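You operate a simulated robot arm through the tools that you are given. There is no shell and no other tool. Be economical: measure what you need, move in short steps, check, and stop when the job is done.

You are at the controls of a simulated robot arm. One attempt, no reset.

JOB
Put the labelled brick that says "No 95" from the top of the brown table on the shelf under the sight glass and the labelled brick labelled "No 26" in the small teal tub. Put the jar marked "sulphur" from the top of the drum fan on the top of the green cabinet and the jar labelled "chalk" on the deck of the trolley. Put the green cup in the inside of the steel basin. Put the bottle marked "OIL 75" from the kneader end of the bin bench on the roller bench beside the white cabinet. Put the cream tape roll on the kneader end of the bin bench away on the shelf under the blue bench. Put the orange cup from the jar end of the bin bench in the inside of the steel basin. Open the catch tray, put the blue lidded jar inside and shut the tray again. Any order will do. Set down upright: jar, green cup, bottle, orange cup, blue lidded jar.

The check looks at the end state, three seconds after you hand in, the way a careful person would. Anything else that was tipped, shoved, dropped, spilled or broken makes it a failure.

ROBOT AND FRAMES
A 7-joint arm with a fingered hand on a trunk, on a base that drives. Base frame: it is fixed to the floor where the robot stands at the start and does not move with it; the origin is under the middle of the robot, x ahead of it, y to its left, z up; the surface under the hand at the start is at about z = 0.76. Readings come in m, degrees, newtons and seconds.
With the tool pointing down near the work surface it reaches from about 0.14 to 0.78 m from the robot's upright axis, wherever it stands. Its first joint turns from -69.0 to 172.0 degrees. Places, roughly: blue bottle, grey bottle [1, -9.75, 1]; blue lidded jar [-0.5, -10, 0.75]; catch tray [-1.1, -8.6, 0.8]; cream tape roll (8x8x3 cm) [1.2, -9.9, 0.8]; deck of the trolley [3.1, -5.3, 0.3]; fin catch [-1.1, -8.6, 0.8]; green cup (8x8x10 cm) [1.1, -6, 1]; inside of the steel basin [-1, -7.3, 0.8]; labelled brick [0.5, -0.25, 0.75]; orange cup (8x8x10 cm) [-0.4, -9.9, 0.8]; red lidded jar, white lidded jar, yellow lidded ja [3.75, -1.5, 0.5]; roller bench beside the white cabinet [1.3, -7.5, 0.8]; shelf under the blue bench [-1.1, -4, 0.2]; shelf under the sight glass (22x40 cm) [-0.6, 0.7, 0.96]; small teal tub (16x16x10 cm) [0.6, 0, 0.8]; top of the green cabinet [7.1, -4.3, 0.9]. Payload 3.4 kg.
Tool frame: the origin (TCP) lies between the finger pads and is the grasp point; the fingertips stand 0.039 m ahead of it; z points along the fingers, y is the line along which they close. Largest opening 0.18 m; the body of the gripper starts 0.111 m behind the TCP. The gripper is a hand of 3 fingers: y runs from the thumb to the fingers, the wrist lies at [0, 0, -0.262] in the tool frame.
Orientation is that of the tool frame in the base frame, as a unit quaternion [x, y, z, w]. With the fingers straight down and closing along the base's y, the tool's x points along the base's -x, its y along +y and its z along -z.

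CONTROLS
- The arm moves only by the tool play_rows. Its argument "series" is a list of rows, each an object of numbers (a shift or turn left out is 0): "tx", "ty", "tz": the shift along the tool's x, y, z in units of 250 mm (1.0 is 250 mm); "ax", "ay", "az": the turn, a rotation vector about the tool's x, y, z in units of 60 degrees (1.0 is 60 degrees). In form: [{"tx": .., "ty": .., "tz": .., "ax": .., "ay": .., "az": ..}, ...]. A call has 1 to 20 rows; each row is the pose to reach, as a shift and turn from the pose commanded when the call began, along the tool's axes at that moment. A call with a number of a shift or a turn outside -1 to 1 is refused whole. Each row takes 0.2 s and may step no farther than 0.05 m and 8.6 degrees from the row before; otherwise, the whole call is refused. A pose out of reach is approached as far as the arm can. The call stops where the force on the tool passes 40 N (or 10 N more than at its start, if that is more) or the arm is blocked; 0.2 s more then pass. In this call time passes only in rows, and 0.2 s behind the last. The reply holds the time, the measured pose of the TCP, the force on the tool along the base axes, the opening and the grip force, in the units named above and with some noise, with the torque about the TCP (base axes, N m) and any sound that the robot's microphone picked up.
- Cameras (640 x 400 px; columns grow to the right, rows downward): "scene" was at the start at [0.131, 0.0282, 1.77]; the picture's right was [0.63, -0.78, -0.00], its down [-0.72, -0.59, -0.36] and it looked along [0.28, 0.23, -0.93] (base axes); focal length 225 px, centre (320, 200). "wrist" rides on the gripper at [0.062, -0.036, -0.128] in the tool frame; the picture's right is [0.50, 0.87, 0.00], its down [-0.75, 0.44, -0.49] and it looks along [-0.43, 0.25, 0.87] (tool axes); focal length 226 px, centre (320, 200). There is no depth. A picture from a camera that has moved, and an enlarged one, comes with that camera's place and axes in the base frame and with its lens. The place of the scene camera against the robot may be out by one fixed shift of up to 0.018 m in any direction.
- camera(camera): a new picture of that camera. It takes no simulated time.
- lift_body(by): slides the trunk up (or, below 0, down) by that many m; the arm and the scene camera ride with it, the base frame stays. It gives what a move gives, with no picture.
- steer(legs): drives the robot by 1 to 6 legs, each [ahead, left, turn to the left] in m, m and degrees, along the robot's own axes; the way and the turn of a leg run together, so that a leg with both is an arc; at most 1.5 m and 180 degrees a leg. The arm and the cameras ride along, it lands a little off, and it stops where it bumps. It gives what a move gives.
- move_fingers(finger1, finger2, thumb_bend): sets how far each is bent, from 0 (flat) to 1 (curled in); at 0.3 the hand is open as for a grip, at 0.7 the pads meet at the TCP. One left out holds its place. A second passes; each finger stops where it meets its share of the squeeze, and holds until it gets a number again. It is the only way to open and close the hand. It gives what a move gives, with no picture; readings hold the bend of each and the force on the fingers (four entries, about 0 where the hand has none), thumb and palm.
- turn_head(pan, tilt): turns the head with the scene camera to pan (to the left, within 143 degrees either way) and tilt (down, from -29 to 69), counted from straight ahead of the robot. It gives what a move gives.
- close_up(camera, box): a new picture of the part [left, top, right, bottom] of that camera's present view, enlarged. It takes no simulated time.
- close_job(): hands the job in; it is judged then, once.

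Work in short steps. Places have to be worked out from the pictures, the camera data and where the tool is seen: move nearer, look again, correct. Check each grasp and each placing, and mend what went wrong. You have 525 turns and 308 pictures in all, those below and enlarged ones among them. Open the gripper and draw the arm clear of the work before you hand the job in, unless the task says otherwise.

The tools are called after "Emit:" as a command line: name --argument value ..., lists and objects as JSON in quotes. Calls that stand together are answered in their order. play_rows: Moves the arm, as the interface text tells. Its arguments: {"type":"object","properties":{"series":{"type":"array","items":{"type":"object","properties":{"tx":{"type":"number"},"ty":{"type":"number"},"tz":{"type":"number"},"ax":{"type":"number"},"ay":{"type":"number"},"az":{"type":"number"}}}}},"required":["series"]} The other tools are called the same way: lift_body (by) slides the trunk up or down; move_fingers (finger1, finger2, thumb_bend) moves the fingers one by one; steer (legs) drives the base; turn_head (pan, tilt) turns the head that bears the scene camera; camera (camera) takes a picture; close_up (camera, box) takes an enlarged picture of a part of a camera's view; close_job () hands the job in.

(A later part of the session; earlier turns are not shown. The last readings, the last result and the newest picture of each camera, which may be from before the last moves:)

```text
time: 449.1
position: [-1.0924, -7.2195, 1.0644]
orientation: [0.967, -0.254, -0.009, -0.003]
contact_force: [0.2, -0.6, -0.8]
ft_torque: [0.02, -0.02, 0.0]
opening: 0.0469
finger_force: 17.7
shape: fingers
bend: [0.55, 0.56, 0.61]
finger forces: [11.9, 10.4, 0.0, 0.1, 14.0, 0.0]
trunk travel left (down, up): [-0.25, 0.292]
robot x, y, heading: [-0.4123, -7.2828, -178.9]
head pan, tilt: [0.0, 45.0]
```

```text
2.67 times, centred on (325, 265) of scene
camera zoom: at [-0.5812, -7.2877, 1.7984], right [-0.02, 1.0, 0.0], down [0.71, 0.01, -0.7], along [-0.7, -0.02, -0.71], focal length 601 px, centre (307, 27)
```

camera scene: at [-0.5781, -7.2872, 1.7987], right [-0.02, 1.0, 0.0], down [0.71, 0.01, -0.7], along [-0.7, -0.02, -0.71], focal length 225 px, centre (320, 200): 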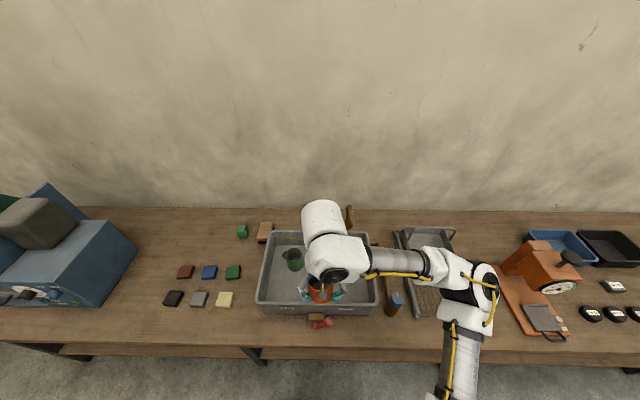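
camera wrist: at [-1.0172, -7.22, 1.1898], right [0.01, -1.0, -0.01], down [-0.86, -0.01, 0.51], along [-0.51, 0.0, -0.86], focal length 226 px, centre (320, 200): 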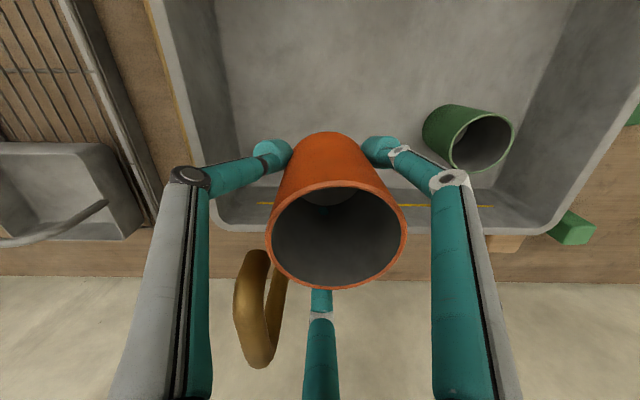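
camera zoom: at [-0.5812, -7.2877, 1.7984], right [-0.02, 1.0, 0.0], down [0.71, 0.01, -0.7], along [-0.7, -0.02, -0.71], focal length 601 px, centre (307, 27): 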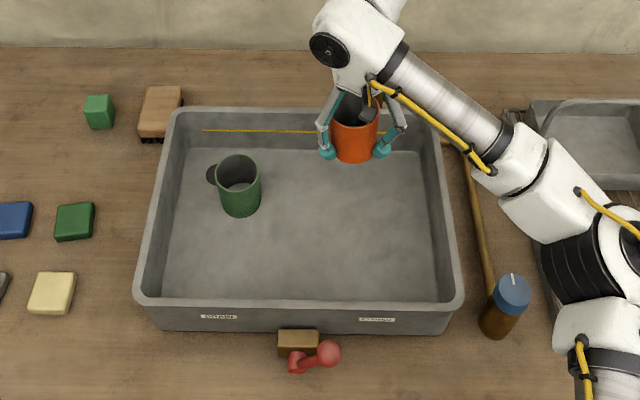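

Emit:
play_rows --series '[{"tz": 0.17}, {"tz": 0.34}, {"tz": 0.5}, {"tz": 0.62}, {"tz": 0.69}]'

Emit:
play_rows --series '[{"tz": 0.012}, {"tz": 0.024}]'

```text
time: 450.3
position: [-1.0953, -7.218, 0.8912]
orientation: [0.967, -0.254, -0.009, 0.0]
contact_force: [0.6, -0.4, -0.9]
ft_torque: [0.01, -0.05, -0.02]
opening: 0.0473
finger_force: 18.0
shape: fingers
bend: [0.55, 0.56, 0.61]
finger forces: [12.0, 10.4, 0.0, 0.0, 13.9, 0.0]
trunk travel left (down, up): [-0.25, 0.292]
robot x, y, heading: [-0.4112, -7.2874, -179.0]
head pan, tilt: [0.0, 45.0]
```

```text
time: 450.9
position: [-1.096, -7.2193, 0.8882]
orientation: [0.967, -0.254, -0.009, 0.0]
contact_force: [0.4, 1.7, 9.0]
ft_torque: [-0.19, 0.06, 0.0]
opening: 0.0472
finger_force: 18.6
shape: fingers
bend: [0.55, 0.56, 0.61]
finger forces: [12.1, 10.7, 0.1, 0.1, 14.9, 0.0]
trunk travel left (down, up): [-0.25, 0.292]
robot x, y, heading: [-0.4143, -7.2827, -179.1]
head pan, tilt: [0.0, 45.0]
```

Contact. Release and rise.

Emit:
move_fingers --finger1 0.4 --finger2 0.4 --thumb_bend 0.4

Emit:
play_rows --series '[{"tz": -0.1}, {"tz": -0.2}, {"tz": -0.35}, {"tz": -0.5}, {"tz": -0.65}]'

Emit:
camera --camera "wrist"

Emit:
play_rows --series '[{"tx": 0.15, "ty": -0.08, "tz": -0.1}, {"tx": 0.3, "ty": -0.16, "tz": -0.2}, {"tx": 0.45, "ty": -0.24, "tz": -0.3}, {"tx": 0.6, "ty": -0.32, "tz": -0.4}, {"tx": 0.75, "ty": -0.42, "tz": -0.5}]'

```text
time: 451.9
position: [-1.0949, -7.2193, 0.8852]
orientation: [0.967, -0.253, -0.008, -0.002]
contact_force: [0.1, 0.1, 0.1]
ft_torque: [0.02, -0.03, -0.01]
opening: 0.1125
finger_force: 0.0
shape: fingers
bend: [0.4, 0.4, 0.4]
finger forces: [0.0, 0.0, 0.1, 0.0, 0.0, 0.0]
trunk travel left (down, up): [-0.25, 0.292]
robot x, y, heading: [-0.4087, -7.2872, -178.8]
head pan, tilt: [0.0, 45.0]
```

```text
time: 453.1
position: [-1.0906, -7.2199, 1.0484]
orientation: [0.967, -0.254, -0.009, -0.001]
contact_force: [0.0, 0.2, 0.5]
ft_torque: [0.0, -0.03, 0.03]
opening: 0.1122
finger_force: 0.1
shape: fingers
bend: [0.4, 0.4, 0.4]
finger forces: [0.1, 0.0, 0.1, 0.1, 0.1, 0.1]
trunk travel left (down, up): [-0.25, 0.292]
robot x, y, heading: [-0.4133, -7.2833, -179.0]
head pan, tilt: [0.0, 45.0]
```

```text
156 pictures are left
camera wrist: at [-1.0161, -7.2207, 1.1742], right [0.01, -1.0, -0.01], down [-0.86, -0.01, 0.51], along [-0.51, 0.0, -0.86], focal length 226 px, centre (320, 200)
```

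wrist: 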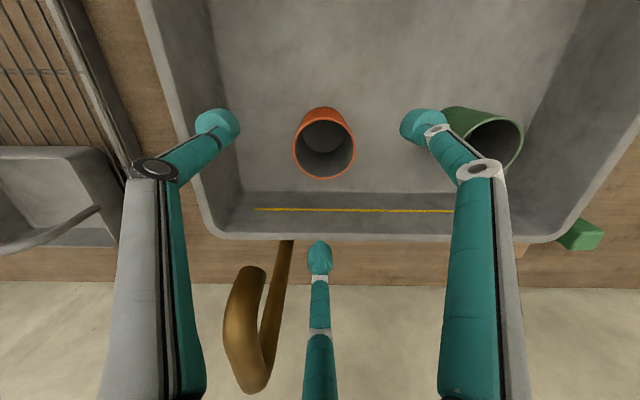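

```text
refused: row 5 steps farther than a row can; nothing moved
```

Both cups are upright in the basin. I retract and go to look at the catch-tray machine.

Emit:
play_rows --series '[{"tx": 0.13, "ty": -0.07, "tz": -0.1}, {"tx": 0.26, "ty": -0.14, "tz": -0.2}, {"tx": 0.39, "ty": -0.21, "tz": -0.3}, {"tx": 0.52, "ty": -0.28, "tz": -0.4}, {"tx": 0.65, "ty": -0.35, "tz": -0.5}, {"tx": 0.75, "ty": -0.42, "tz": -0.56}]'

Emit:
steer --legs '[[-0.25, 0, -1], [0, 1.3, 0]]'

Emit:
turn_head --pan 0 --tilt 40

Emit:
camera --camera "scene"

```text
time: 454.5
position: [-0.8748, -7.2216, 1.1853]
orientation: [0.967, -0.254, -0.009, -0.001]
contact_force: [0.8, -0.5, 0.8]
ft_torque: [0.02, 0.04, -0.02]
opening: 0.1123
finger_force: 0.1
shape: fingers
bend: [0.4, 0.4, 0.4]
finger forces: [0.0, 0.1, 0.0, 0.0, 0.1, 0.0]
trunk travel left (down, up): [-0.25, 0.292]
robot x, y, heading: [-0.4121, -7.2827, -179.2]
head pan, tilt: [0.0, 45.0]
```

```text
time: 462.4
position: [-0.6167, -8.5124, 1.185]
orientation: [0.965, -0.263, -0.009, -0.001]
contact_force: [-0.4, 0.7, -0.7]
ft_torque: [-0.02, 0.02, 0.04]
opening: 0.1121
finger_force: 0.1
shape: fingers
bend: [0.4, 0.4, 0.4]
finger forces: [0.1, 0.1, 0.0, 0.1, 0.0, 0.0]
trunk travel left (down, up): [-0.25, 0.292]
robot x, y, heading: [-0.159, -8.5847, -179.8]
head pan, tilt: [0.0, 45.0]
```

```text
time: 463.1
position: [-0.6147, -8.5157, 1.1862]
orientation: [0.965, -0.264, -0.01, -0.002]
contact_force: [-0.1, 1.2, -0.1]
ft_torque: [0.02, 0.02, -0.01]
opening: 0.1123
finger_force: 0.0
shape: fingers
bend: [0.4, 0.4, 0.4]
finger forces: [0.0, 0.0, 0.0, 0.0, 0.1, 0.0]
trunk travel left (down, up): [-0.25, 0.292]
robot x, y, heading: [-0.1584, -8.5855, -179.9]
head pan, tilt: [0.0, 40.0]
```

```text
155 pictures are left
camera scene: at [-0.326, -8.584, 1.806], right [0.0, 1.0, 0.0], down [0.65, 0.0, -0.76], along [-0.76, 0.0, -0.65], focal length 225 px, centre (320, 200)
```

scene: 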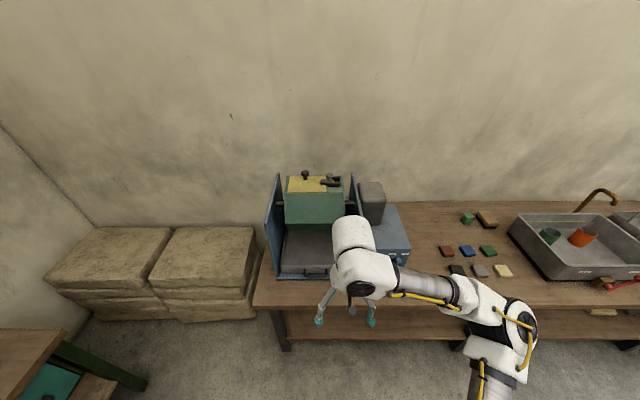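

Emit:
close_up --camera "scene" --box '[240, 150, 440, 310]'

Emit:
close_up --camera "wrist" --box '[0, 0, 640, 400]'

```text
2.50 times, centred on (340, 230) of scene
camera zoom: at [-0.326, -8.584, 1.806], right [0.0, 1.0, 0.0], down [0.65, 0.0, -0.76], along [-0.76, 0.0, -0.65], focal length 563 px, centre (270, 125)
```

zoom: 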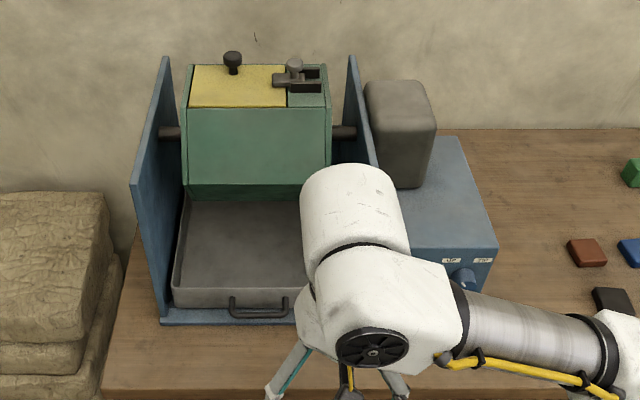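

```text
1.00 times, centred on (320, 200) of wrist (not enlarged: the box is as wide or as high as the picture)
camera zoom: at [-0.5399, -8.517, 1.312], right [-0.01, -1.0, -0.01], down [-0.86, 0.0, 0.51], along [-0.51, 0.01, -0.86], focal length 226 px, centre (320, 200)
```

zoom: 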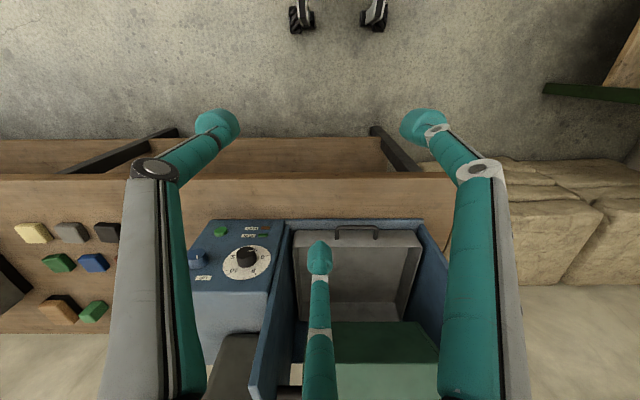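

The catch tray is the grey drawer with a front handle under the green drum. I move the hand aside to see it properly.

Emit:
play_rows --series '[{"tx": -0.1, "ty": -0.16}, {"tx": -0.2, "ty": -0.33}, {"tx": -0.3, "ty": -0.5}, {"tx": -0.4, "ty": -0.67}, {"tx": -0.51, "ty": -0.84}]'

Emit:
turn_head --pan 0 --tilt 45

Emit:
close_up --camera "scene" --box '[230, 110, 430, 280]'

```text
refused: row 5 steps farther than a row can; nothing moved
```

```text
time: 463.8
position: [-0.6142, -8.5164, 1.1861]
orientation: [0.965, -0.263, -0.01, -0.002]
contact_force: [0.1, 0.3, -0.2]
ft_torque: [0.01, -0.02, 0.01]
opening: 0.1123
finger_force: 0.0
shape: fingers
bend: [0.4, 0.4, 0.4]
finger forces: [0.0, 0.1, 0.1, 0.1, 0.0, 0.1]
trunk travel left (down, up): [-0.25, 0.292]
robot x, y, heading: [-0.156, -8.5855, -180.1]
head pan, tilt: [0.0, 45.0]
```

```text
2.35 times, centred on (330, 195) of scene
camera zoom: at [-0.3224, -8.584, 1.7988], right [0.0, 1.0, 0.0], down [0.71, 0.0, -0.7], along [-0.7, 0.0, -0.71], focal length 530 px, centre (296, 212)
```

zoom: 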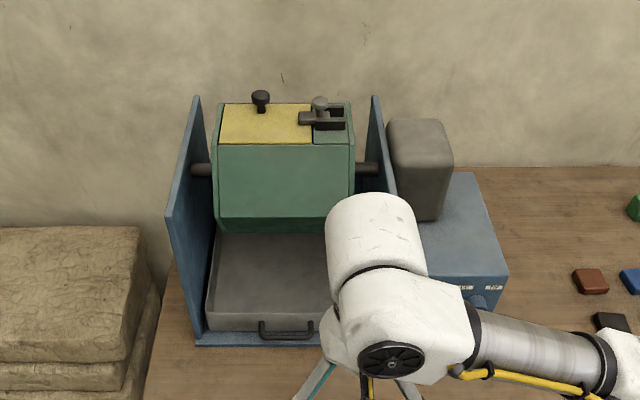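

Emit:
play_rows --series '[{"tx": -0.09, "ty": -0.15}, {"tx": -0.18, "ty": -0.3}, {"tx": -0.27, "ty": -0.45}, {"tx": -0.36, "ty": -0.6}, {"tx": -0.45, "ty": -0.75}, {"tx": -0.5, "ty": -0.84}]'

Emit:
turn_head --pan 3 --tilt 50

Emit:
close_up --camera "scene" --box '[230, 90, 400, 270]'

```text
time: 465.2
position: [-0.6147, -8.2676, 1.1892]
orientation: [0.965, -0.263, -0.01, -0.001]
contact_force: [-1.0, -0.2, 0.2]
ft_torque: [0.04, -0.01, -0.01]
opening: 0.1125
finger_force: 0.0
shape: fingers
bend: [0.4, 0.4, 0.4]
finger forces: [0.0, 0.0, 0.1, 0.0, 0.1, 0.0]
trunk travel left (down, up): [-0.25, 0.292]
robot x, y, heading: [-0.1572, -8.5845, -180.1]
head pan, tilt: [0.0, 45.0]
```

```text
time: 465.8
position: [-0.6158, -8.2693, 1.1881]
orientation: [0.965, -0.263, -0.01, -0.003]
contact_force: [1.3, -0.1, -0.8]
ft_torque: [0.02, 0.0, -0.01]
opening: 0.1122
finger_force: 0.0
shape: fingers
bend: [0.4, 0.4, 0.4]
finger forces: [0.1, 0.1, 0.1, 0.0, 0.0, 0.0]
trunk travel left (down, up): [-0.25, 0.292]
robot x, y, heading: [-0.1596, -8.5861, -180.0]
head pan, tilt: [3.0, 50.0]
```

```text
2.22 times, centred on (315, 180) of scene
camera zoom: at [-0.3169, -8.585, 1.792], right [-0.05, 1.0, -0.01], down [0.77, 0.04, -0.64], along [-0.64, -0.04, -0.77], focal length 500 px, centre (331, 244)
```

zoom: 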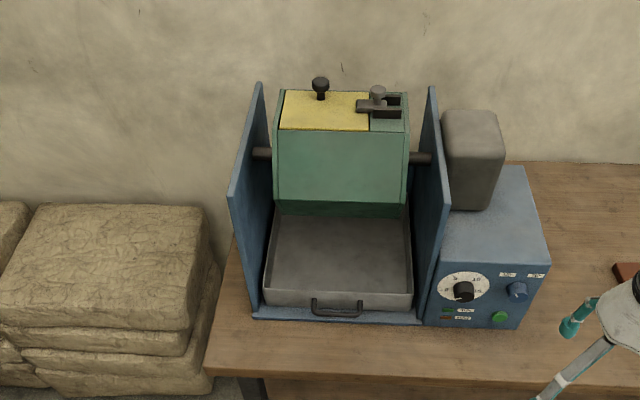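

The tray front wall is at about x≈-0.96 with side plates at y≈-8.78/-8.42. I'll hook the closed fingers behind the front wall and pull. First I form a fist, raise the trunk a bit and take position.

Emit:
move_fingers --finger1 0.7 --finger2 0.7 --thumb_bend 0.7

Emit:
steer --legs '[[0.12, 0.02, 0]]'

Emit:
lift_body --by 0.1

Emit:
camera --camera "wrist"

Emit:
turn_head --pan 5 --tilt 60

Emit:
camera --camera "scene"

```text
time: 466.8
position: [-0.6154, -8.2704, 1.1877]
orientation: [0.965, -0.263, -0.01, -0.002]
contact_force: [0.3, 0.1, 0.1]
ft_torque: [0.01, 0.01, 0.01]
opening: 0.0
finger_force: 0.0
shape: fingers
bend: [0.7, 0.7, 0.7]
finger forces: [0.0, 0.1, 0.0, 0.1, 0.0, 0.0]
trunk travel left (down, up): [-0.25, 0.292]
robot x, y, heading: [-0.1538, -8.5825, -180.1]
head pan, tilt: [3.0, 50.0]
```

```text
time: 468.1
position: [-0.7359, -8.2853, 1.1862]
orientation: [0.965, -0.264, -0.009, -0.001]
contact_force: [-0.2, 0.5, 0.4]
ft_torque: [-0.02, -0.07, 0.01]
opening: 0.0001
finger_force: 0.2
shape: fingers
bend: [0.7, 0.7, 0.7]
finger forces: [0.0, 0.0, 0.0, 0.0, 0.0, 0.0]
trunk travel left (down, up): [-0.25, 0.292]
robot x, y, heading: [-0.2769, -8.6042, -180.1]
head pan, tilt: [3.0, 50.0]
```

```text
time: 469.4
position: [-0.7342, -8.2954, 1.2898]
orientation: [0.965, -0.262, -0.01, -0.004]
contact_force: [0.0, -0.3, 0.6]
ft_torque: [0.0, 0.0, 0.01]
opening: 0.0
finger_force: 0.1
shape: fingers
bend: [0.7, 0.7, 0.7]
finger forces: [0.0, 0.0, 0.1, 0.1, 0.1, 0.0]
trunk travel left (down, up): [-0.35, 0.192]
robot x, y, heading: [-0.2741, -8.6055, -180.0]
head pan, tilt: [3.0, 50.0]
```

```text
150 pictures are left
camera wrist: at [-0.6589, -8.2975, 1.4157], right [-0.01, -1.0, -0.01], down [-0.86, 0.0, 0.51], along [-0.51, 0.02, -0.86], focal length 226 px, centre (320, 200)
```

wrist: 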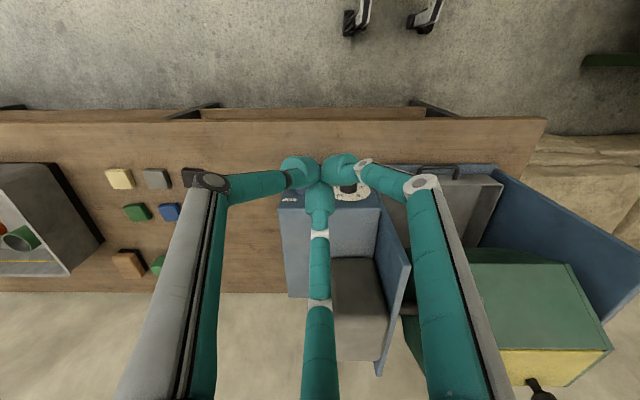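

```text
time: 470.1
position: [-0.7326, -8.2949, 1.2906]
orientation: [0.964, -0.264, -0.012, -0.004]
contact_force: [-0.1, 0.5, -0.1]
ft_torque: [-0.02, 0.01, 0.04]
opening: 0.0
finger_force: 0.2
shape: fingers
bend: [0.7, 0.7, 0.7]
finger forces: [0.0, 0.0, 0.0, 0.0, 0.0, 0.0]
trunk travel left (down, up): [-0.35, 0.192]
robot x, y, heading: [-0.275, -8.6042, -180.0]
head pan, tilt: [5.0, 60.0]
```

```text
149 pictures are left
camera scene: at [-0.348, -8.6045, 1.881], right [-0.09, 1.0, -0.01], down [0.86, 0.07, -0.5], along [-0.5, -0.05, -0.87], focal length 225 px, centre (320, 200)
```

scene: 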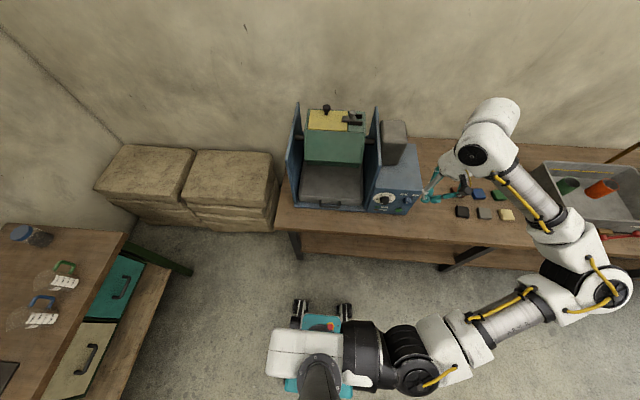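

Emit:
play_rows --series '[{"tx": -0.02, "ty": 0.16}, {"tx": -0.045, "ty": 0.32}, {"tx": -0.07, "ty": 0.48}, {"tx": -0.09, "ty": 0.64}, {"tx": -0.115, "ty": 0.8}]'

Emit:
play_rows --series '[{"tx": -0.02, "ty": 0.16}, {"tx": -0.045, "ty": 0.32, "tz": 0.05}, {"tx": -0.07, "ty": 0.48, "tz": 0.1}, {"tx": -0.09, "ty": 0.64, "tz": 0.15}, {"tx": -0.115, "ty": 0.8, "tz": 0.2}]'

Emit:
camera --camera "wrist"

Emit:
camera --camera "scene"

```text
time: 471.3
position: [-0.8612, -8.4541, 1.2911]
orientation: [0.964, -0.264, -0.011, -0.006]
contact_force: [0.3, -0.9, 0.1]
ft_torque: [0.03, -0.03, -0.03]
opening: 0.0001
finger_force: 0.1
shape: fingers
bend: [0.7, 0.7, 0.7]
finger forces: [0.0, 0.0, 0.0, 0.1, 0.0, 0.0]
trunk travel left (down, up): [-0.35, 0.192]
robot x, y, heading: [-0.2774, -8.6044, 179.9]
head pan, tilt: [5.0, 60.0]
```

```text
time: 472.5
position: [-0.9834, -8.6142, 1.2453]
orientation: [0.965, -0.263, -0.014, -0.006]
contact_force: [7.0, 2.3, 4.4]
ft_torque: [0.0, 0.12, -0.09]
opening: 0.0004
finger_force: 4.0
shape: fingers
bend: [0.69, 0.7, 0.68]
finger forces: [0.0, 7.8, 0.0, 0.1, 0.1, 0.0]
trunk travel left (down, up): [-0.35, 0.192]
robot x, y, heading: [-0.28, -8.6032, 180.1]
head pan, tilt: [5.0, 60.0]
```

```text
148 pictures are left
camera wrist: at [-0.9079, -8.6157, 1.3702], right [-0.01, -1.0, -0.02], down [-0.86, 0.0, 0.51], along [-0.51, 0.02, -0.86], focal length 226 px, centre (320, 200)
```

wrist: 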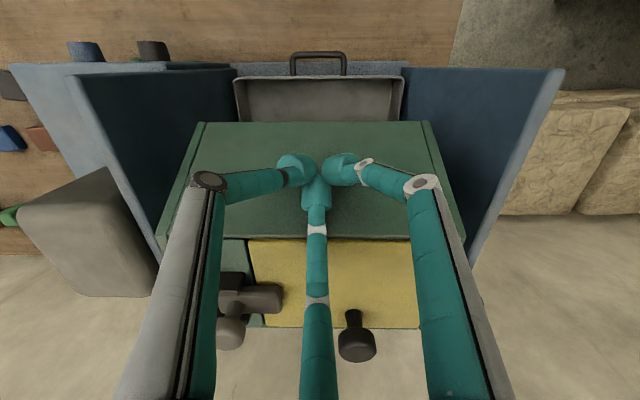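

```text
147 pictures are left
camera scene: at [-0.343, -8.6141, 1.8813], right [-0.09, 1.0, 0.0], down [0.86, 0.07, -0.5], along [-0.5, -0.04, -0.87], focal length 225 px, centre (320, 200)
```

scene: 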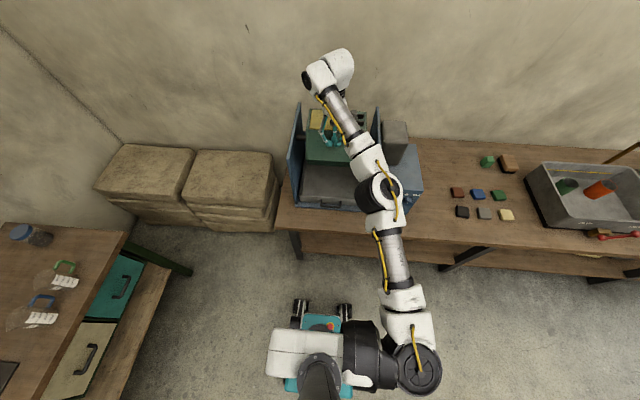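

The fist touches the drum; I back off at once, upward and towards +x.

Emit:
play_rows --series '[{"tx": 0.07, "ty": -0.04, "tz": -0.05}, {"tx": 0.14, "ty": -0.08, "tz": -0.15}, {"tx": 0.28, "ty": -0.16, "tz": -0.2}]'

Emit:
camera --camera "wrist"

Emit:
turn_head --pan 5 --tilt 50

Emit:
close_up --camera "scene" --box '[230, 60, 450, 240]'

```text
time: 473.3
position: [-0.9031, -8.6121, 1.2902]
orientation: [0.965, -0.263, -0.012, -0.004]
contact_force: [-0.4, 0.3, 0.8]
ft_torque: [0.01, 0.04, -0.03]
opening: 0.0
finger_force: 0.1
shape: fingers
bend: [0.7, 0.7, 0.7]
finger forces: [0.0, 0.0, 0.0, 0.0, 0.1, 0.0]
trunk travel left (down, up): [-0.35, 0.192]
robot x, y, heading: [-0.278, -8.6046, -180.2]
head pan, tilt: [5.0, 60.0]
```

```text
146 pictures are left
camera wrist: at [-0.8298, -8.6143, 1.4155], right [-0.01, -1.0, -0.01], down [-0.86, 0.0, 0.51], along [-0.51, 0.02, -0.86], focal length 226 px, centre (320, 200)
```

wrist: 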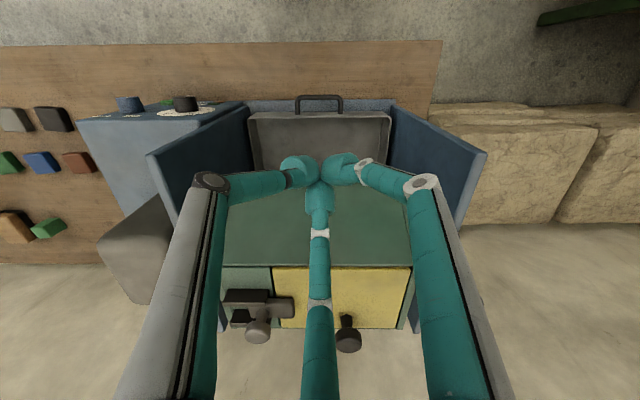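

```text
time: 474.1
position: [-0.9055, -8.6105, 1.2888]
orientation: [0.965, -0.264, -0.01, -0.004]
contact_force: [-0.6, 0.3, 1.2]
ft_torque: [0.0, 0.05, -0.02]
opening: 0.0003
finger_force: 0.0
shape: fingers
bend: [0.7, 0.7, 0.7]
finger forces: [0.0, 0.0, 0.0, 0.0, 0.1, 0.0]
trunk travel left (down, up): [-0.35, 0.192]
robot x, y, heading: [-0.2771, -8.6038, -180.0]
head pan, tilt: [5.0, 50.0]
```

```text
2.22 times, centred on (340, 150) of scene
camera zoom: at [-0.3611, -8.6103, 1.8933], right [-0.09, 1.0, 0.0], down [0.77, 0.07, -0.64], along [-0.64, -0.06, -0.77], focal length 500 px, centre (276, 311)
```

zoom: 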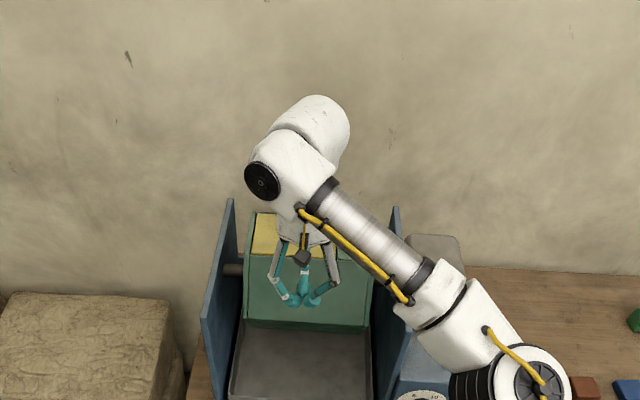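

The drum overhangs to x≈-0.955, so I'll use the handle instead: one finger (pointing -x) hooked into the bail handle with the hand staying in front. I curl the other fingers and take a closer look.

Emit:
play_rows --series '[{"tx": 0.12, "ty": -0.07}, {"tx": 0.24, "ty": -0.14}, {"tx": 0.36, "ty": -0.214}, {"tx": 0.36, "ty": -0.214, "tz": 0.18}, {"tx": 0.36, "ty": -0.214, "tz": 0.36}, {"tx": 0.36, "ty": -0.214, "tz": 0.52}, {"tx": 0.36, "ty": -0.214, "tz": 0.68}]'

Emit:
move_fingers --finger1 0.95 --finger2 0.3 --thumb_bend 0.95

Emit:
camera --camera "wrist"

Emit:
close_up --camera "scene" --box '[230, 90, 450, 270]'

```text
time: 475.6
position: [-0.8051, -8.6083, 1.1164]
orientation: [0.965, -0.264, -0.012, -0.003]
contact_force: [0.1, 0.5, -0.3]
ft_torque: [-0.06, -0.02, 0.01]
opening: 0.0
finger_force: 0.0
shape: fingers
bend: [0.7, 0.7, 0.7]
finger forces: [0.0, 0.0, 0.0, 0.0, 0.1, 0.0]
trunk travel left (down, up): [-0.35, 0.192]
robot x, y, heading: [-0.2786, -8.6022, -180.1]
head pan, tilt: [5.0, 50.0]
```

```text
time: 476.6
position: [-0.8044, -8.6091, 1.1179]
orientation: [0.964, -0.264, -0.011, -0.004]
contact_force: [0.3, -0.1, -0.1]
ft_torque: [0.01, 0.0, -0.03]
opening: 0.0567
finger_force: 0.0
shape: fingers
bend: [0.95, 0.3, 0.91]
finger forces: [0.0, 0.0, 0.0, 0.1, 0.1, 0.0]
trunk travel left (down, up): [-0.35, 0.192]
robot x, y, heading: [-0.2807, -8.6072, -179.8]
head pan, tilt: [5.0, 50.0]
```

```text
144 pictures are left
camera wrist: at [-0.7303, -8.6105, 1.2429], right [-0.01, -1.0, -0.01], down [-0.86, 0.0, 0.51], along [-0.51, 0.02, -0.86], focal length 226 px, centre (320, 200)
```

wrist: 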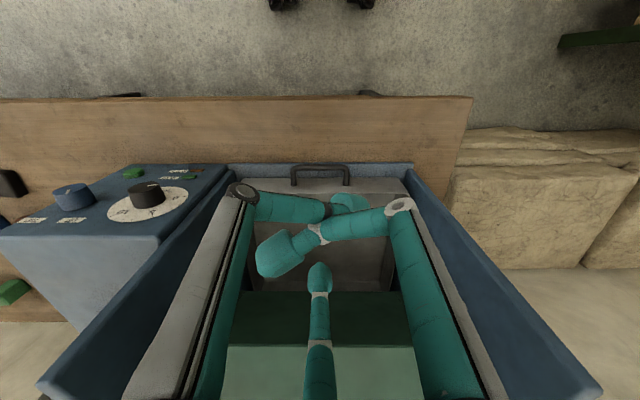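

```text
2.22 times, centred on (340, 180) of scene
camera zoom: at [-0.3603, -8.6103, 1.8934], right [-0.09, 1.0, 0.0], down [0.77, 0.07, -0.64], along [-0.64, -0.06, -0.77], focal length 500 px, centre (276, 244)
```

zoom: 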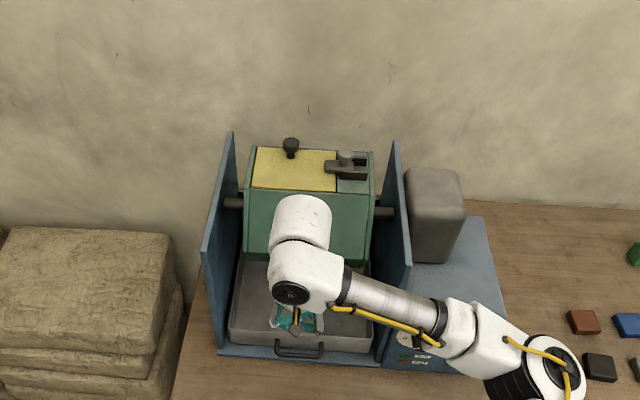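

Emit:
close_up --camera "wrist" --box '[240, 140, 400, 240]'

```text
4.00 times, centred on (320, 190) of wrist
camera zoom: at [-0.7303, -8.6105, 1.2429], right [-0.01, -1.0, -0.01], down [-0.86, 0.0, 0.51], along [-0.51, 0.02, -0.86], focal length 904 px, centre (320, 240)
```

zoom: 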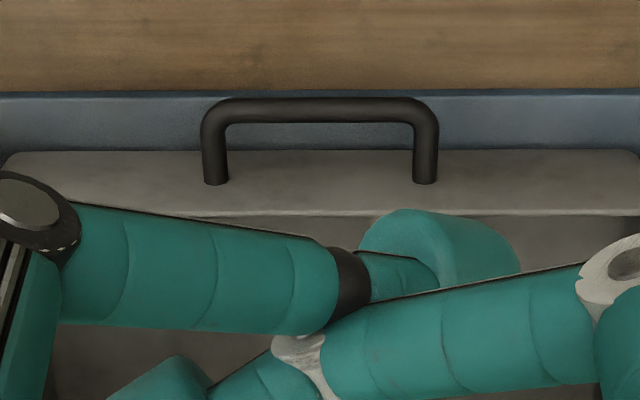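

The handle bar is at x≈-0.888, z≈0.861 with a narrow gap; the rim of the front wall is at x≈-0.927, z≈0.888. A straightened finger reaching over the rim from the front may be easier. I flatten finger2 and look at its reach.

Emit:
move_fingers --finger2 0.0

Emit:
camera --camera "wrist"

Emit:
turn_head --pan 0 --tilt 55

Emit:
close_up --camera "scene" --box '[250, 110, 410, 270]'

```text
time: 477.6
position: [-0.8047, -8.6078, 1.1184]
orientation: [0.965, -0.263, -0.011, -0.003]
contact_force: [-0.7, 0.6, 0.2]
ft_torque: [0.01, -0.02, 0.01]
opening: 0.057
finger_force: 0.0
shape: fingers
bend: [0.95, 0.0, 0.91]
finger forces: [0.0, 0.1, 0.0, 0.1, 0.1, 0.1]
trunk travel left (down, up): [-0.35, 0.192]
robot x, y, heading: [-0.276, -8.6059, -180.2]
head pan, tilt: [5.0, 50.0]
```

```text
141 pictures are left
camera wrist: at [-0.7304, -8.6104, 1.2429], right [-0.01, -1.0, -0.01], down [-0.86, 0.0, 0.51], along [-0.51, 0.02, -0.86], focal length 226 px, centre (320, 200)
```

wrist: 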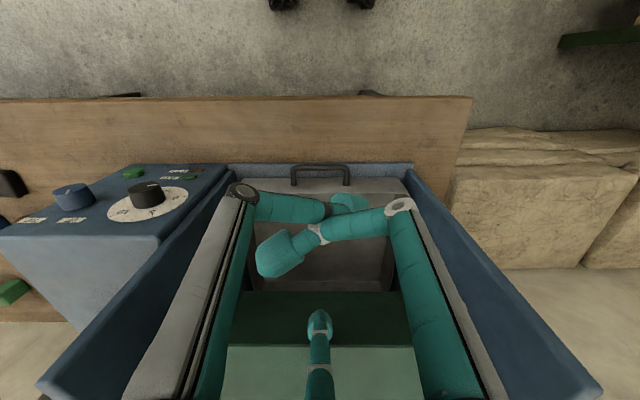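

```text
time: 478.3
position: [-0.8053, -8.6081, 1.1165]
orientation: [0.965, -0.263, -0.012, -0.004]
contact_force: [-0.1, -0.3, -0.7]
ft_torque: [0.01, 0.04, 0.01]
opening: 0.0571
finger_force: 0.0
shape: fingers
bend: [0.95, 0.0, 0.91]
finger forces: [0.1, 0.0, 0.1, 0.0, 0.0, 0.0]
trunk travel left (down, up): [-0.35, 0.192]
robot x, y, heading: [-0.2746, -8.6011, -180.0]
head pan, tilt: [0.0, 55.0]
```

```text
2.50 times, centred on (330, 190) of scene
camera zoom: at [-0.3557, -8.6036, 1.8869], right [0.0, 1.0, 0.0], down [0.82, 0.0, -0.57], along [-0.57, 0.0, -0.82], focal length 563 px, centre (295, 225)
```

zoom: 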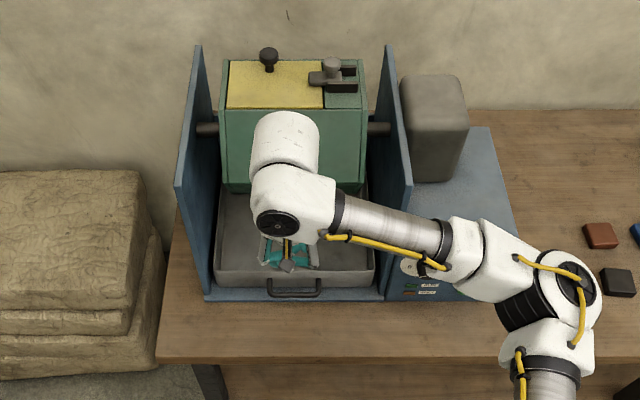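

I choose to hook finger2 (bend 0.27, tip nearly vertical) behind the front wall from the front. I set it and descend partway at x≈-0.84.

Emit:
move_fingers --finger2 0.27

Emit:
play_rows --series '[{"tx": -0.13, "ty": 0.075, "tz": 0.06}, {"tx": -0.13, "ty": 0.075, "tz": 0.22}, {"tx": -0.13, "ty": 0.075, "tz": 0.38}, {"tx": -0.13, "ty": 0.075, "tz": 0.54}, {"tx": -0.13, "ty": 0.075, "tz": 0.68}]'

Emit:
camera --camera "wrist"

Emit:
close_up --camera "scene" --box '[250, 110, 410, 270]'

```text
time: 479.3
position: [-0.8045, -8.6078, 1.1167]
orientation: [0.964, -0.264, -0.011, -0.004]
contact_force: [-0.5, -0.5, -0.5]
ft_torque: [-0.03, 0.0, -0.02]
opening: 0.057
finger_force: 0.0
shape: fingers
bend: [0.95, 0.27, 0.91]
finger forces: [0.1, 0.0, 0.0, 0.0, 0.0, 0.0]
trunk travel left (down, up): [-0.35, 0.192]
robot x, y, heading: [-0.2741, -8.603, -179.9]
head pan, tilt: [0.0, 55.0]
```

```text
time: 480.5
position: [-0.8454, -8.6062, 0.9477]
orientation: [0.964, -0.264, -0.012, -0.003]
contact_force: [0.9, -0.2, -0.2]
ft_torque: [-0.01, 0.0, 0.01]
opening: 0.0569
finger_force: 0.0
shape: fingers
bend: [0.95, 0.27, 0.91]
finger forces: [0.0, 0.1, 0.0, 0.0, 0.0, 0.0]
trunk travel left (down, up): [-0.35, 0.192]
robot x, y, heading: [-0.2797, -8.6047, -180.0]
head pan, tilt: [0.0, 55.0]
```

```text
139 pictures are left
camera wrist: at [-0.771, -8.6084, 1.0734], right [-0.01, -1.0, -0.01], down [-0.86, 0.0, 0.51], along [-0.51, 0.02, -0.86], focal length 226 px, centre (320, 200)
```

wrist: 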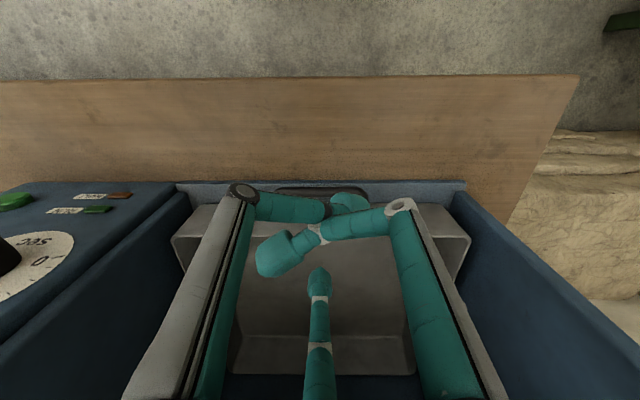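

```text
2.50 times, centred on (330, 190) of scene
camera zoom: at [-0.3565, -8.6035, 1.8868], right [0.0, 1.0, 0.0], down [0.82, 0.0, -0.57], along [-0.57, 0.0, -0.82], focal length 563 px, centre (295, 225)
```

zoom: 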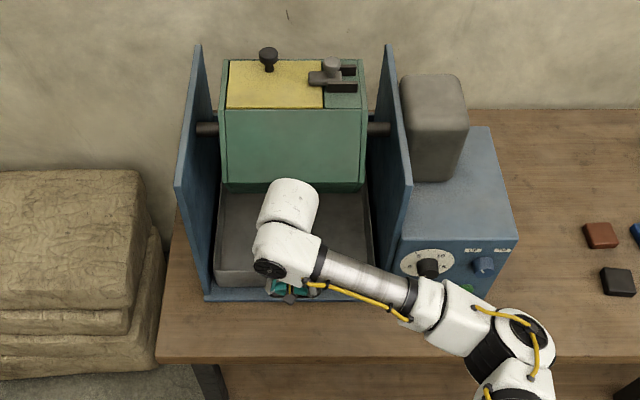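

Emit:
close_up --camera "wrist" --box '[150, 160, 490, 400]'

```text
1.67 times, centred on (320, 280) of wrist
camera zoom: at [-0.771, -8.6084, 1.0734], right [-0.01, -1.0, -0.01], down [-0.86, 0.0, 0.51], along [-0.51, 0.02, -0.86], focal length 377 px, centre (320, 67)
```

zoom: 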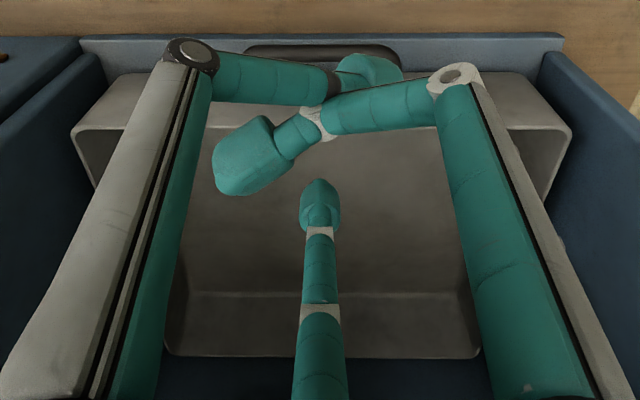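

The geometry is clear now: rim at x≈-0.927, z≈0.888; the fingertip is just behind it, above. I lower 4 cm so the tip is inside.

Emit:
play_rows --series '[{"tz": 0.06}, {"tz": 0.12}, {"tz": 0.16}]'

Emit:
close_up --camera "wrist" --box '[150, 160, 490, 400]'

```text
time: 481.3
position: [-0.8469, -8.6059, 0.9075]
orientation: [0.965, -0.264, -0.01, -0.004]
contact_force: [-0.8, 0.4, 0.6]
ft_torque: [0.0, -0.02, -0.01]
opening: 0.0569
finger_force: 0.1
shape: fingers
bend: [0.95, 0.27, 0.91]
finger forces: [0.0, 0.0, 0.1, 0.0, 0.0, 0.0]
trunk travel left (down, up): [-0.35, 0.192]
robot x, y, heading: [-0.281, -8.6023, -180.1]
head pan, tilt: [0.0, 55.0]
```

```text
1.67 times, centred on (320, 280) of wrist
camera zoom: at [-0.7714, -8.6076, 1.0338], right [-0.01, -1.0, -0.01], down [-0.86, 0.0, 0.51], along [-0.51, 0.02, -0.86], focal length 377 px, centre (320, 67)
```

zoom: 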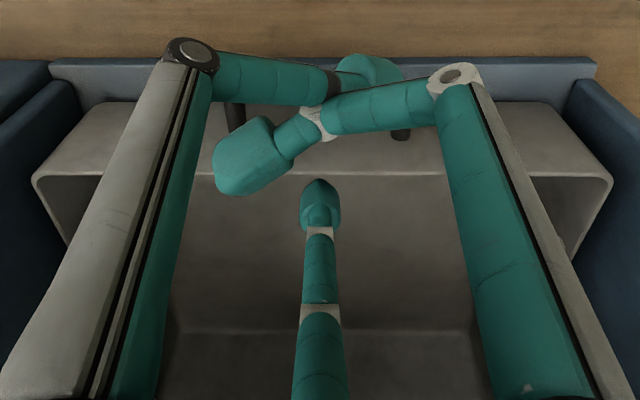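

The tip is behind the rim. One more centimetre down, then I pull towards +x gently.

Emit:
play_rows --series '[{"tz": 0.05}, {"tz": 0.05, "tx": 0.05, "ty": -0.03}, {"tz": 0.05, "tx": 0.1, "ty": -0.06}, {"tz": 0.05, "tx": 0.15, "ty": -0.09}]'

Emit:
camera --camera "wrist"

```text
time: 482.3
position: [-0.8021, -8.6044, 0.8958]
orientation: [0.965, -0.264, -0.012, -0.003]
contact_force: [-1.1, -0.1, 0.4]
ft_torque: [-0.01, 0.04, -0.01]
opening: 0.0569
finger_force: 0.2
shape: fingers
bend: [0.95, 0.26, 0.91]
finger forces: [0.0, 0.9, 0.1, 0.1, 0.0, 0.0]
trunk travel left (down, up): [-0.35, 0.192]
robot x, y, heading: [-0.2761, -8.6048, -180.1]
head pan, tilt: [0.0, 55.0]
```

```text
135 pictures are left
camera wrist: at [-0.7273, -8.6074, 1.021], right [-0.01, -1.0, -0.01], down [-0.86, 0.0, 0.51], along [-0.51, 0.02, -0.86], focal length 226 px, centre (320, 200)
```

wrist: 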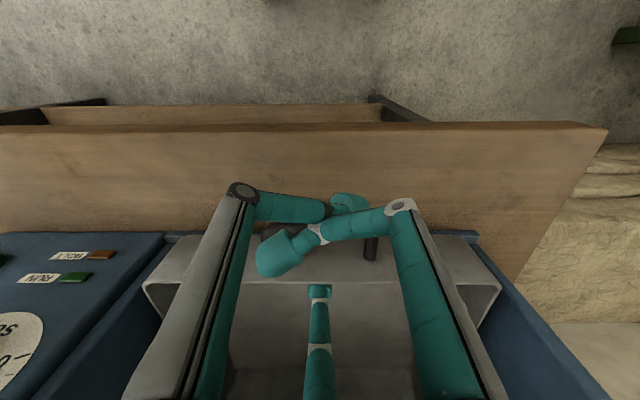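

The tray slides with little force. I continue pulling by about 11 cm.

Emit:
play_rows --series '[{"tx": 0.07, "ty": -0.041}, {"tx": 0.14, "ty": -0.082}, {"tx": 0.21, "ty": -0.123}, {"tx": 0.28, "ty": -0.164}, {"tx": 0.35, "ty": -0.205}, {"tx": 0.4, "ty": -0.236}]'

Emit:
camera --camera "wrist"

Emit:
close_up --camera "scene" --box '[230, 110, 430, 290]'

```text
time: 483.7
position: [-0.6883, -8.6045, 0.8928]
orientation: [0.964, -0.264, -0.011, -0.004]
contact_force: [-0.6, 0.0, 1.0]
ft_torque: [0.05, 0.12, 0.01]
opening: 0.057
finger_force: 0.5
shape: fingers
bend: [0.95, 0.25, 0.91]
finger forces: [0.0, 1.0, 0.1, 0.0, 0.0, 0.0]
trunk travel left (down, up): [-0.35, 0.192]
robot x, y, heading: [-0.2774, -8.6052, -179.8]
head pan, tilt: [0.0, 55.0]
```

```text
134 pictures are left
camera wrist: at [-0.6116, -8.6068, 1.0187], right [-0.01, -1.0, -0.01], down [-0.86, 0.0, 0.51], along [-0.51, 0.02, -0.86], focal length 226 px, centre (320, 200)
```

wrist: 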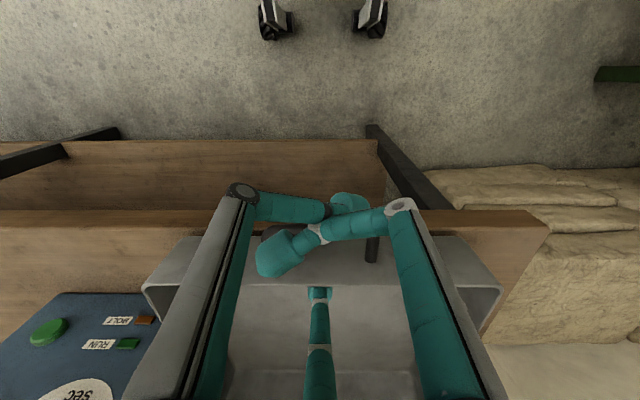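

```text
2.22 times, centred on (330, 200) of scene
camera zoom: at [-0.3542, -8.6032, 1.887], right [0.0, 1.0, 0.0], down [0.82, 0.0, -0.57], along [-0.57, 0.0, -0.82], focal length 500 px, centre (298, 200)
```

zoom: 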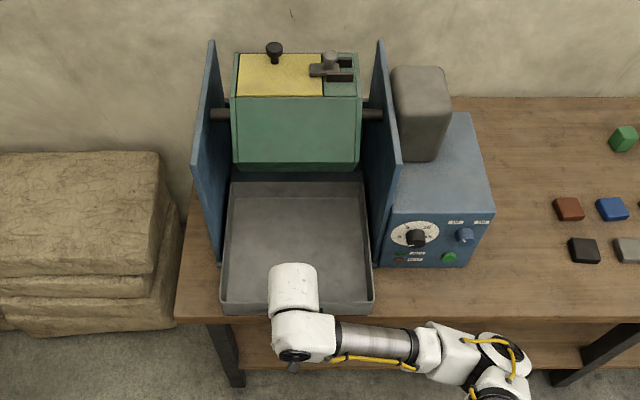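

The tray is open about 14 cm. I free the finger and rise, then go for the blue lidded jar.

Emit:
play_rows --series '[{"tx": -0.03, "ty": 0.018}, {"tx": -0.03, "ty": 0.018, "tz": -0.15}, {"tx": -0.03, "ty": 0.018, "tz": -0.3}, {"tx": -0.03, "ty": 0.018, "tz": -0.47}, {"tx": -0.03, "ty": 0.018, "tz": -0.64}, {"tx": -0.03, "ty": 0.018, "tz": -0.8}, {"tx": -0.03, "ty": 0.018, "tz": -0.97}]'

Emit:
move_fingers --finger1 0.36 --finger2 0.36 --thumb_bend 0.36

Emit:
lift_body --by -0.1

Emit:
camera --camera "wrist"

```text
time: 485.3
position: [-0.6896, -8.6097, 1.1356]
orientation: [0.965, -0.263, -0.011, -0.005]
contact_force: [-0.1, 0.5, 0.0]
ft_torque: [0.0, 0.01, 0.03]
opening: 0.0571
finger_force: 0.0
shape: fingers
bend: [0.95, 0.27, 0.91]
finger forces: [0.1, 0.0, 0.1, 0.0, 0.0, 0.0]
trunk travel left (down, up): [-0.35, 0.192]
robot x, y, heading: [-0.2777, -8.6026, -180.1]
head pan, tilt: [0.0, 55.0]
```

```text
time: 486.3
position: [-0.6912, -8.6083, 1.135]
orientation: [0.964, -0.264, -0.012, -0.004]
contact_force: [0.5, 0.5, -0.3]
ft_torque: [0.01, -0.04, 0.0]
opening: 0.1283
finger_force: 0.0
shape: fingers
bend: [0.36, 0.36, 0.36]
finger forces: [0.0, 0.1, 0.1, 0.0, 0.1, 0.1]
trunk travel left (down, up): [-0.35, 0.192]
robot x, y, heading: [-0.2768, -8.6035, -179.7]
head pan, tilt: [0.0, 55.0]
```

```text
time: 487.6
position: [-0.6893, -8.6079, 1.0362]
orientation: [0.965, -0.263, -0.011, -0.002]
contact_force: [-0.3, 0.3, 1.0]
ft_torque: [0.0, 0.03, -0.02]
opening: 0.1281
finger_force: 0.1
shape: fingers
bend: [0.36, 0.36, 0.36]
finger forces: [0.1, 0.1, 0.1, 0.0, 0.0, 0.0]
trunk travel left (down, up): [-0.25, 0.292]
robot x, y, heading: [-0.2769, -8.6016, -179.7]
head pan, tilt: [0.0, 55.0]
```

```text
132 pictures are left
camera wrist: at [-0.6144, -8.6107, 1.1616], right [-0.01, -1.0, -0.01], down [-0.86, 0.0, 0.51], along [-0.51, 0.02, -0.86], focal length 226 px, centre (320, 200)
```

wrist: 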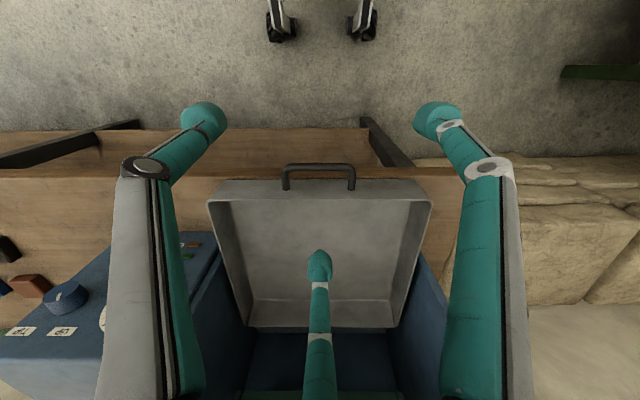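

Emit:
play_rows --series '[{"tz": -0.18}, {"tz": -0.36}, {"tz": -0.54}, {"tz": -0.66}]'

Emit:
steer --legs '[[-0.3, 0, 0], [0, 0, 90], [0.7, 0, 0], [0, -0.5, 0]]'

Emit:
turn_head --pan 0 --tilt 55

Emit:
camera --camera "scene"

Emit:
camera --camera "wrist"

```text
time: 488.6
position: [-0.6854, -8.6105, 1.2006]
orientation: [0.965, -0.263, -0.012, -0.004]
contact_force: [-0.3, 0.7, 0.3]
ft_torque: [0.0, -0.01, 0.0]
opening: 0.1283
finger_force: 0.0
shape: fingers
bend: [0.36, 0.36, 0.36]
finger forces: [0.0, 0.0, 0.1, 0.0, 0.1, 0.0]
trunk travel left (down, up): [-0.25, 0.292]
robot x, y, heading: [-0.2766, -8.6006, -179.8]
head pan, tilt: [0.0, 55.0]
```

```text
time: 500.5
position: [-0.4441, -9.7267, 1.2005]
orientation: [0.864, 0.503, -0.013, 0.004]
contact_force: [1.1, 0.8, -0.3]
ft_torque: [0.03, 0.0, -0.02]
opening: 0.128
finger_force: 0.1
shape: fingers
bend: [0.36, 0.36, 0.36]
finger forces: [0.0, 0.0, 0.0, 0.1, 0.0, 0.0]
trunk travel left (down, up): [-0.25, 0.292]
robot x, y, heading: [-0.4623, -9.3178, -89.3]
head pan, tilt: [0.0, 55.0]
```

```text
time: 501.1
position: [-0.4429, -9.7234, 1.2019]
orientation: [0.865, 0.502, -0.015, 0.005]
contact_force: [0.2, 0.0, -0.1]
ft_torque: [-0.03, 0.04, 0.01]
opening: 0.128
finger_force: 0.0
shape: fingers
bend: [0.36, 0.36, 0.36]
finger forces: [0.0, 0.0, 0.0, 0.0, 0.1, 0.0]
trunk travel left (down, up): [-0.25, 0.292]
robot x, y, heading: [-0.4635, -9.3142, -89.3]
head pan, tilt: [0.0, 55.0]
```

```text
131 pictures are left
camera scene: at [-0.4582, -9.4789, 1.7854], right [-1.0, -0.01, 0.0], down [-0.01, 0.82, -0.57], along [0.01, -0.57, -0.82], focal length 225 px, centre (320, 200)
```

scene: 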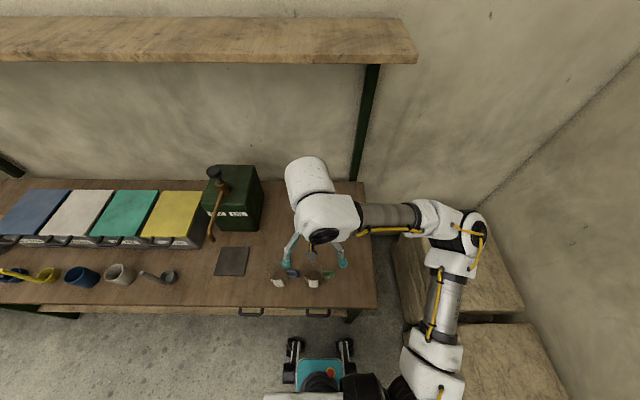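

```text
130 pictures are left
camera wrist: at [-0.4405, -9.6481, 1.3267], right [1.0, 0.01, -0.02], down [0.01, -0.86, 0.51], along [-0.01, -0.51, -0.86], focal length 226 px, centre (320, 200)
```

wrist: 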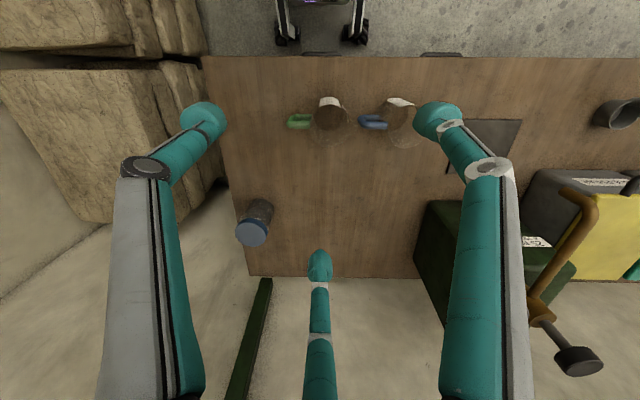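

Jar at about [-0.61, -9.987]. I level the hand and move above it in two steps.

Emit:
play_rows --series '[{"tx": -0.14, "ty": -0.006, "tz": 0.08, "ay": 0.015}, {"tx": -0.28, "ty": -0.012, "tz": 0.16, "ay": 0.03}, {"tx": -0.42, "ty": -0.02, "tz": 0.24, "ay": 0.03}, {"tx": -0.56, "ty": -0.025, "tz": 0.32, "ay": 0.03}, {"tx": -0.7, "ty": -0.03, "tz": 0.4, "ay": 0.03}]'

Emit:
play_rows --series '[{"tx": -0.14, "ty": -0.006, "tz": 0.05}, {"tx": -0.28, "ty": -0.012, "tz": 0.1}, {"tx": -0.42, "ty": -0.02, "tz": 0.15}, {"tx": -0.55, "ty": -0.025, "tz": 0.2}]'

Emit:
camera --camera "wrist"

```text
time: 502.3
position: [-0.5536, -9.8756, 1.1055]
orientation: [0.865, 0.502, 0.005, -0.001]
contact_force: [0.0, 0.2, 0.6]
ft_torque: [0.02, -0.03, 0.01]
opening: 0.1282
finger_force: 0.0
shape: fingers
bend: [0.36, 0.36, 0.36]
finger forces: [0.1, 0.1, 0.0, 0.0, 0.1, 0.0]
trunk travel left (down, up): [-0.25, 0.292]
robot x, y, heading: [-0.4629, -9.3173, -89.3]
head pan, tilt: [0.0, 55.0]
```

```text
time: 503.3
position: [-0.6241, -9.991, 1.0534]
orientation: [0.865, 0.501, 0.004, 0.0]
contact_force: [-0.8, 0.4, -0.6]
ft_torque: [0.01, -0.04, -0.01]
opening: 0.1283
finger_force: 0.0
shape: fingers
bend: [0.36, 0.36, 0.36]
finger forces: [0.0, 0.1, 0.0, 0.1, 0.1, 0.0]
trunk travel left (down, up): [-0.25, 0.292]
robot x, y, heading: [-0.4657, -9.3191, -89.2]
head pan, tilt: [0.0, 55.0]
```

```text
129 pictures are left
camera wrist: at [-0.6257, -9.92, 1.1812], right [1.0, 0.0, 0.01], down [0.0, -0.87, 0.49], along [0.01, -0.49, -0.87], focal length 226 px, centre (320, 200)
```

wrist: 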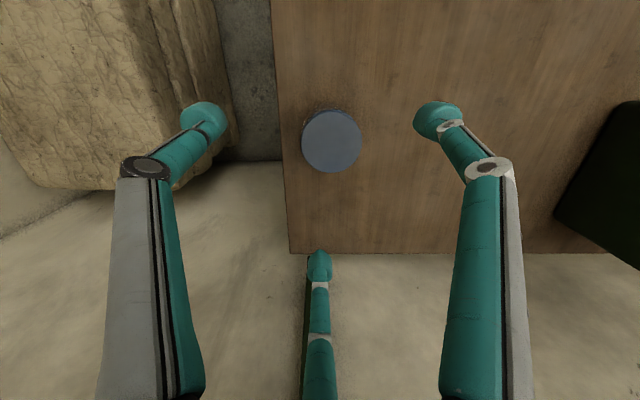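

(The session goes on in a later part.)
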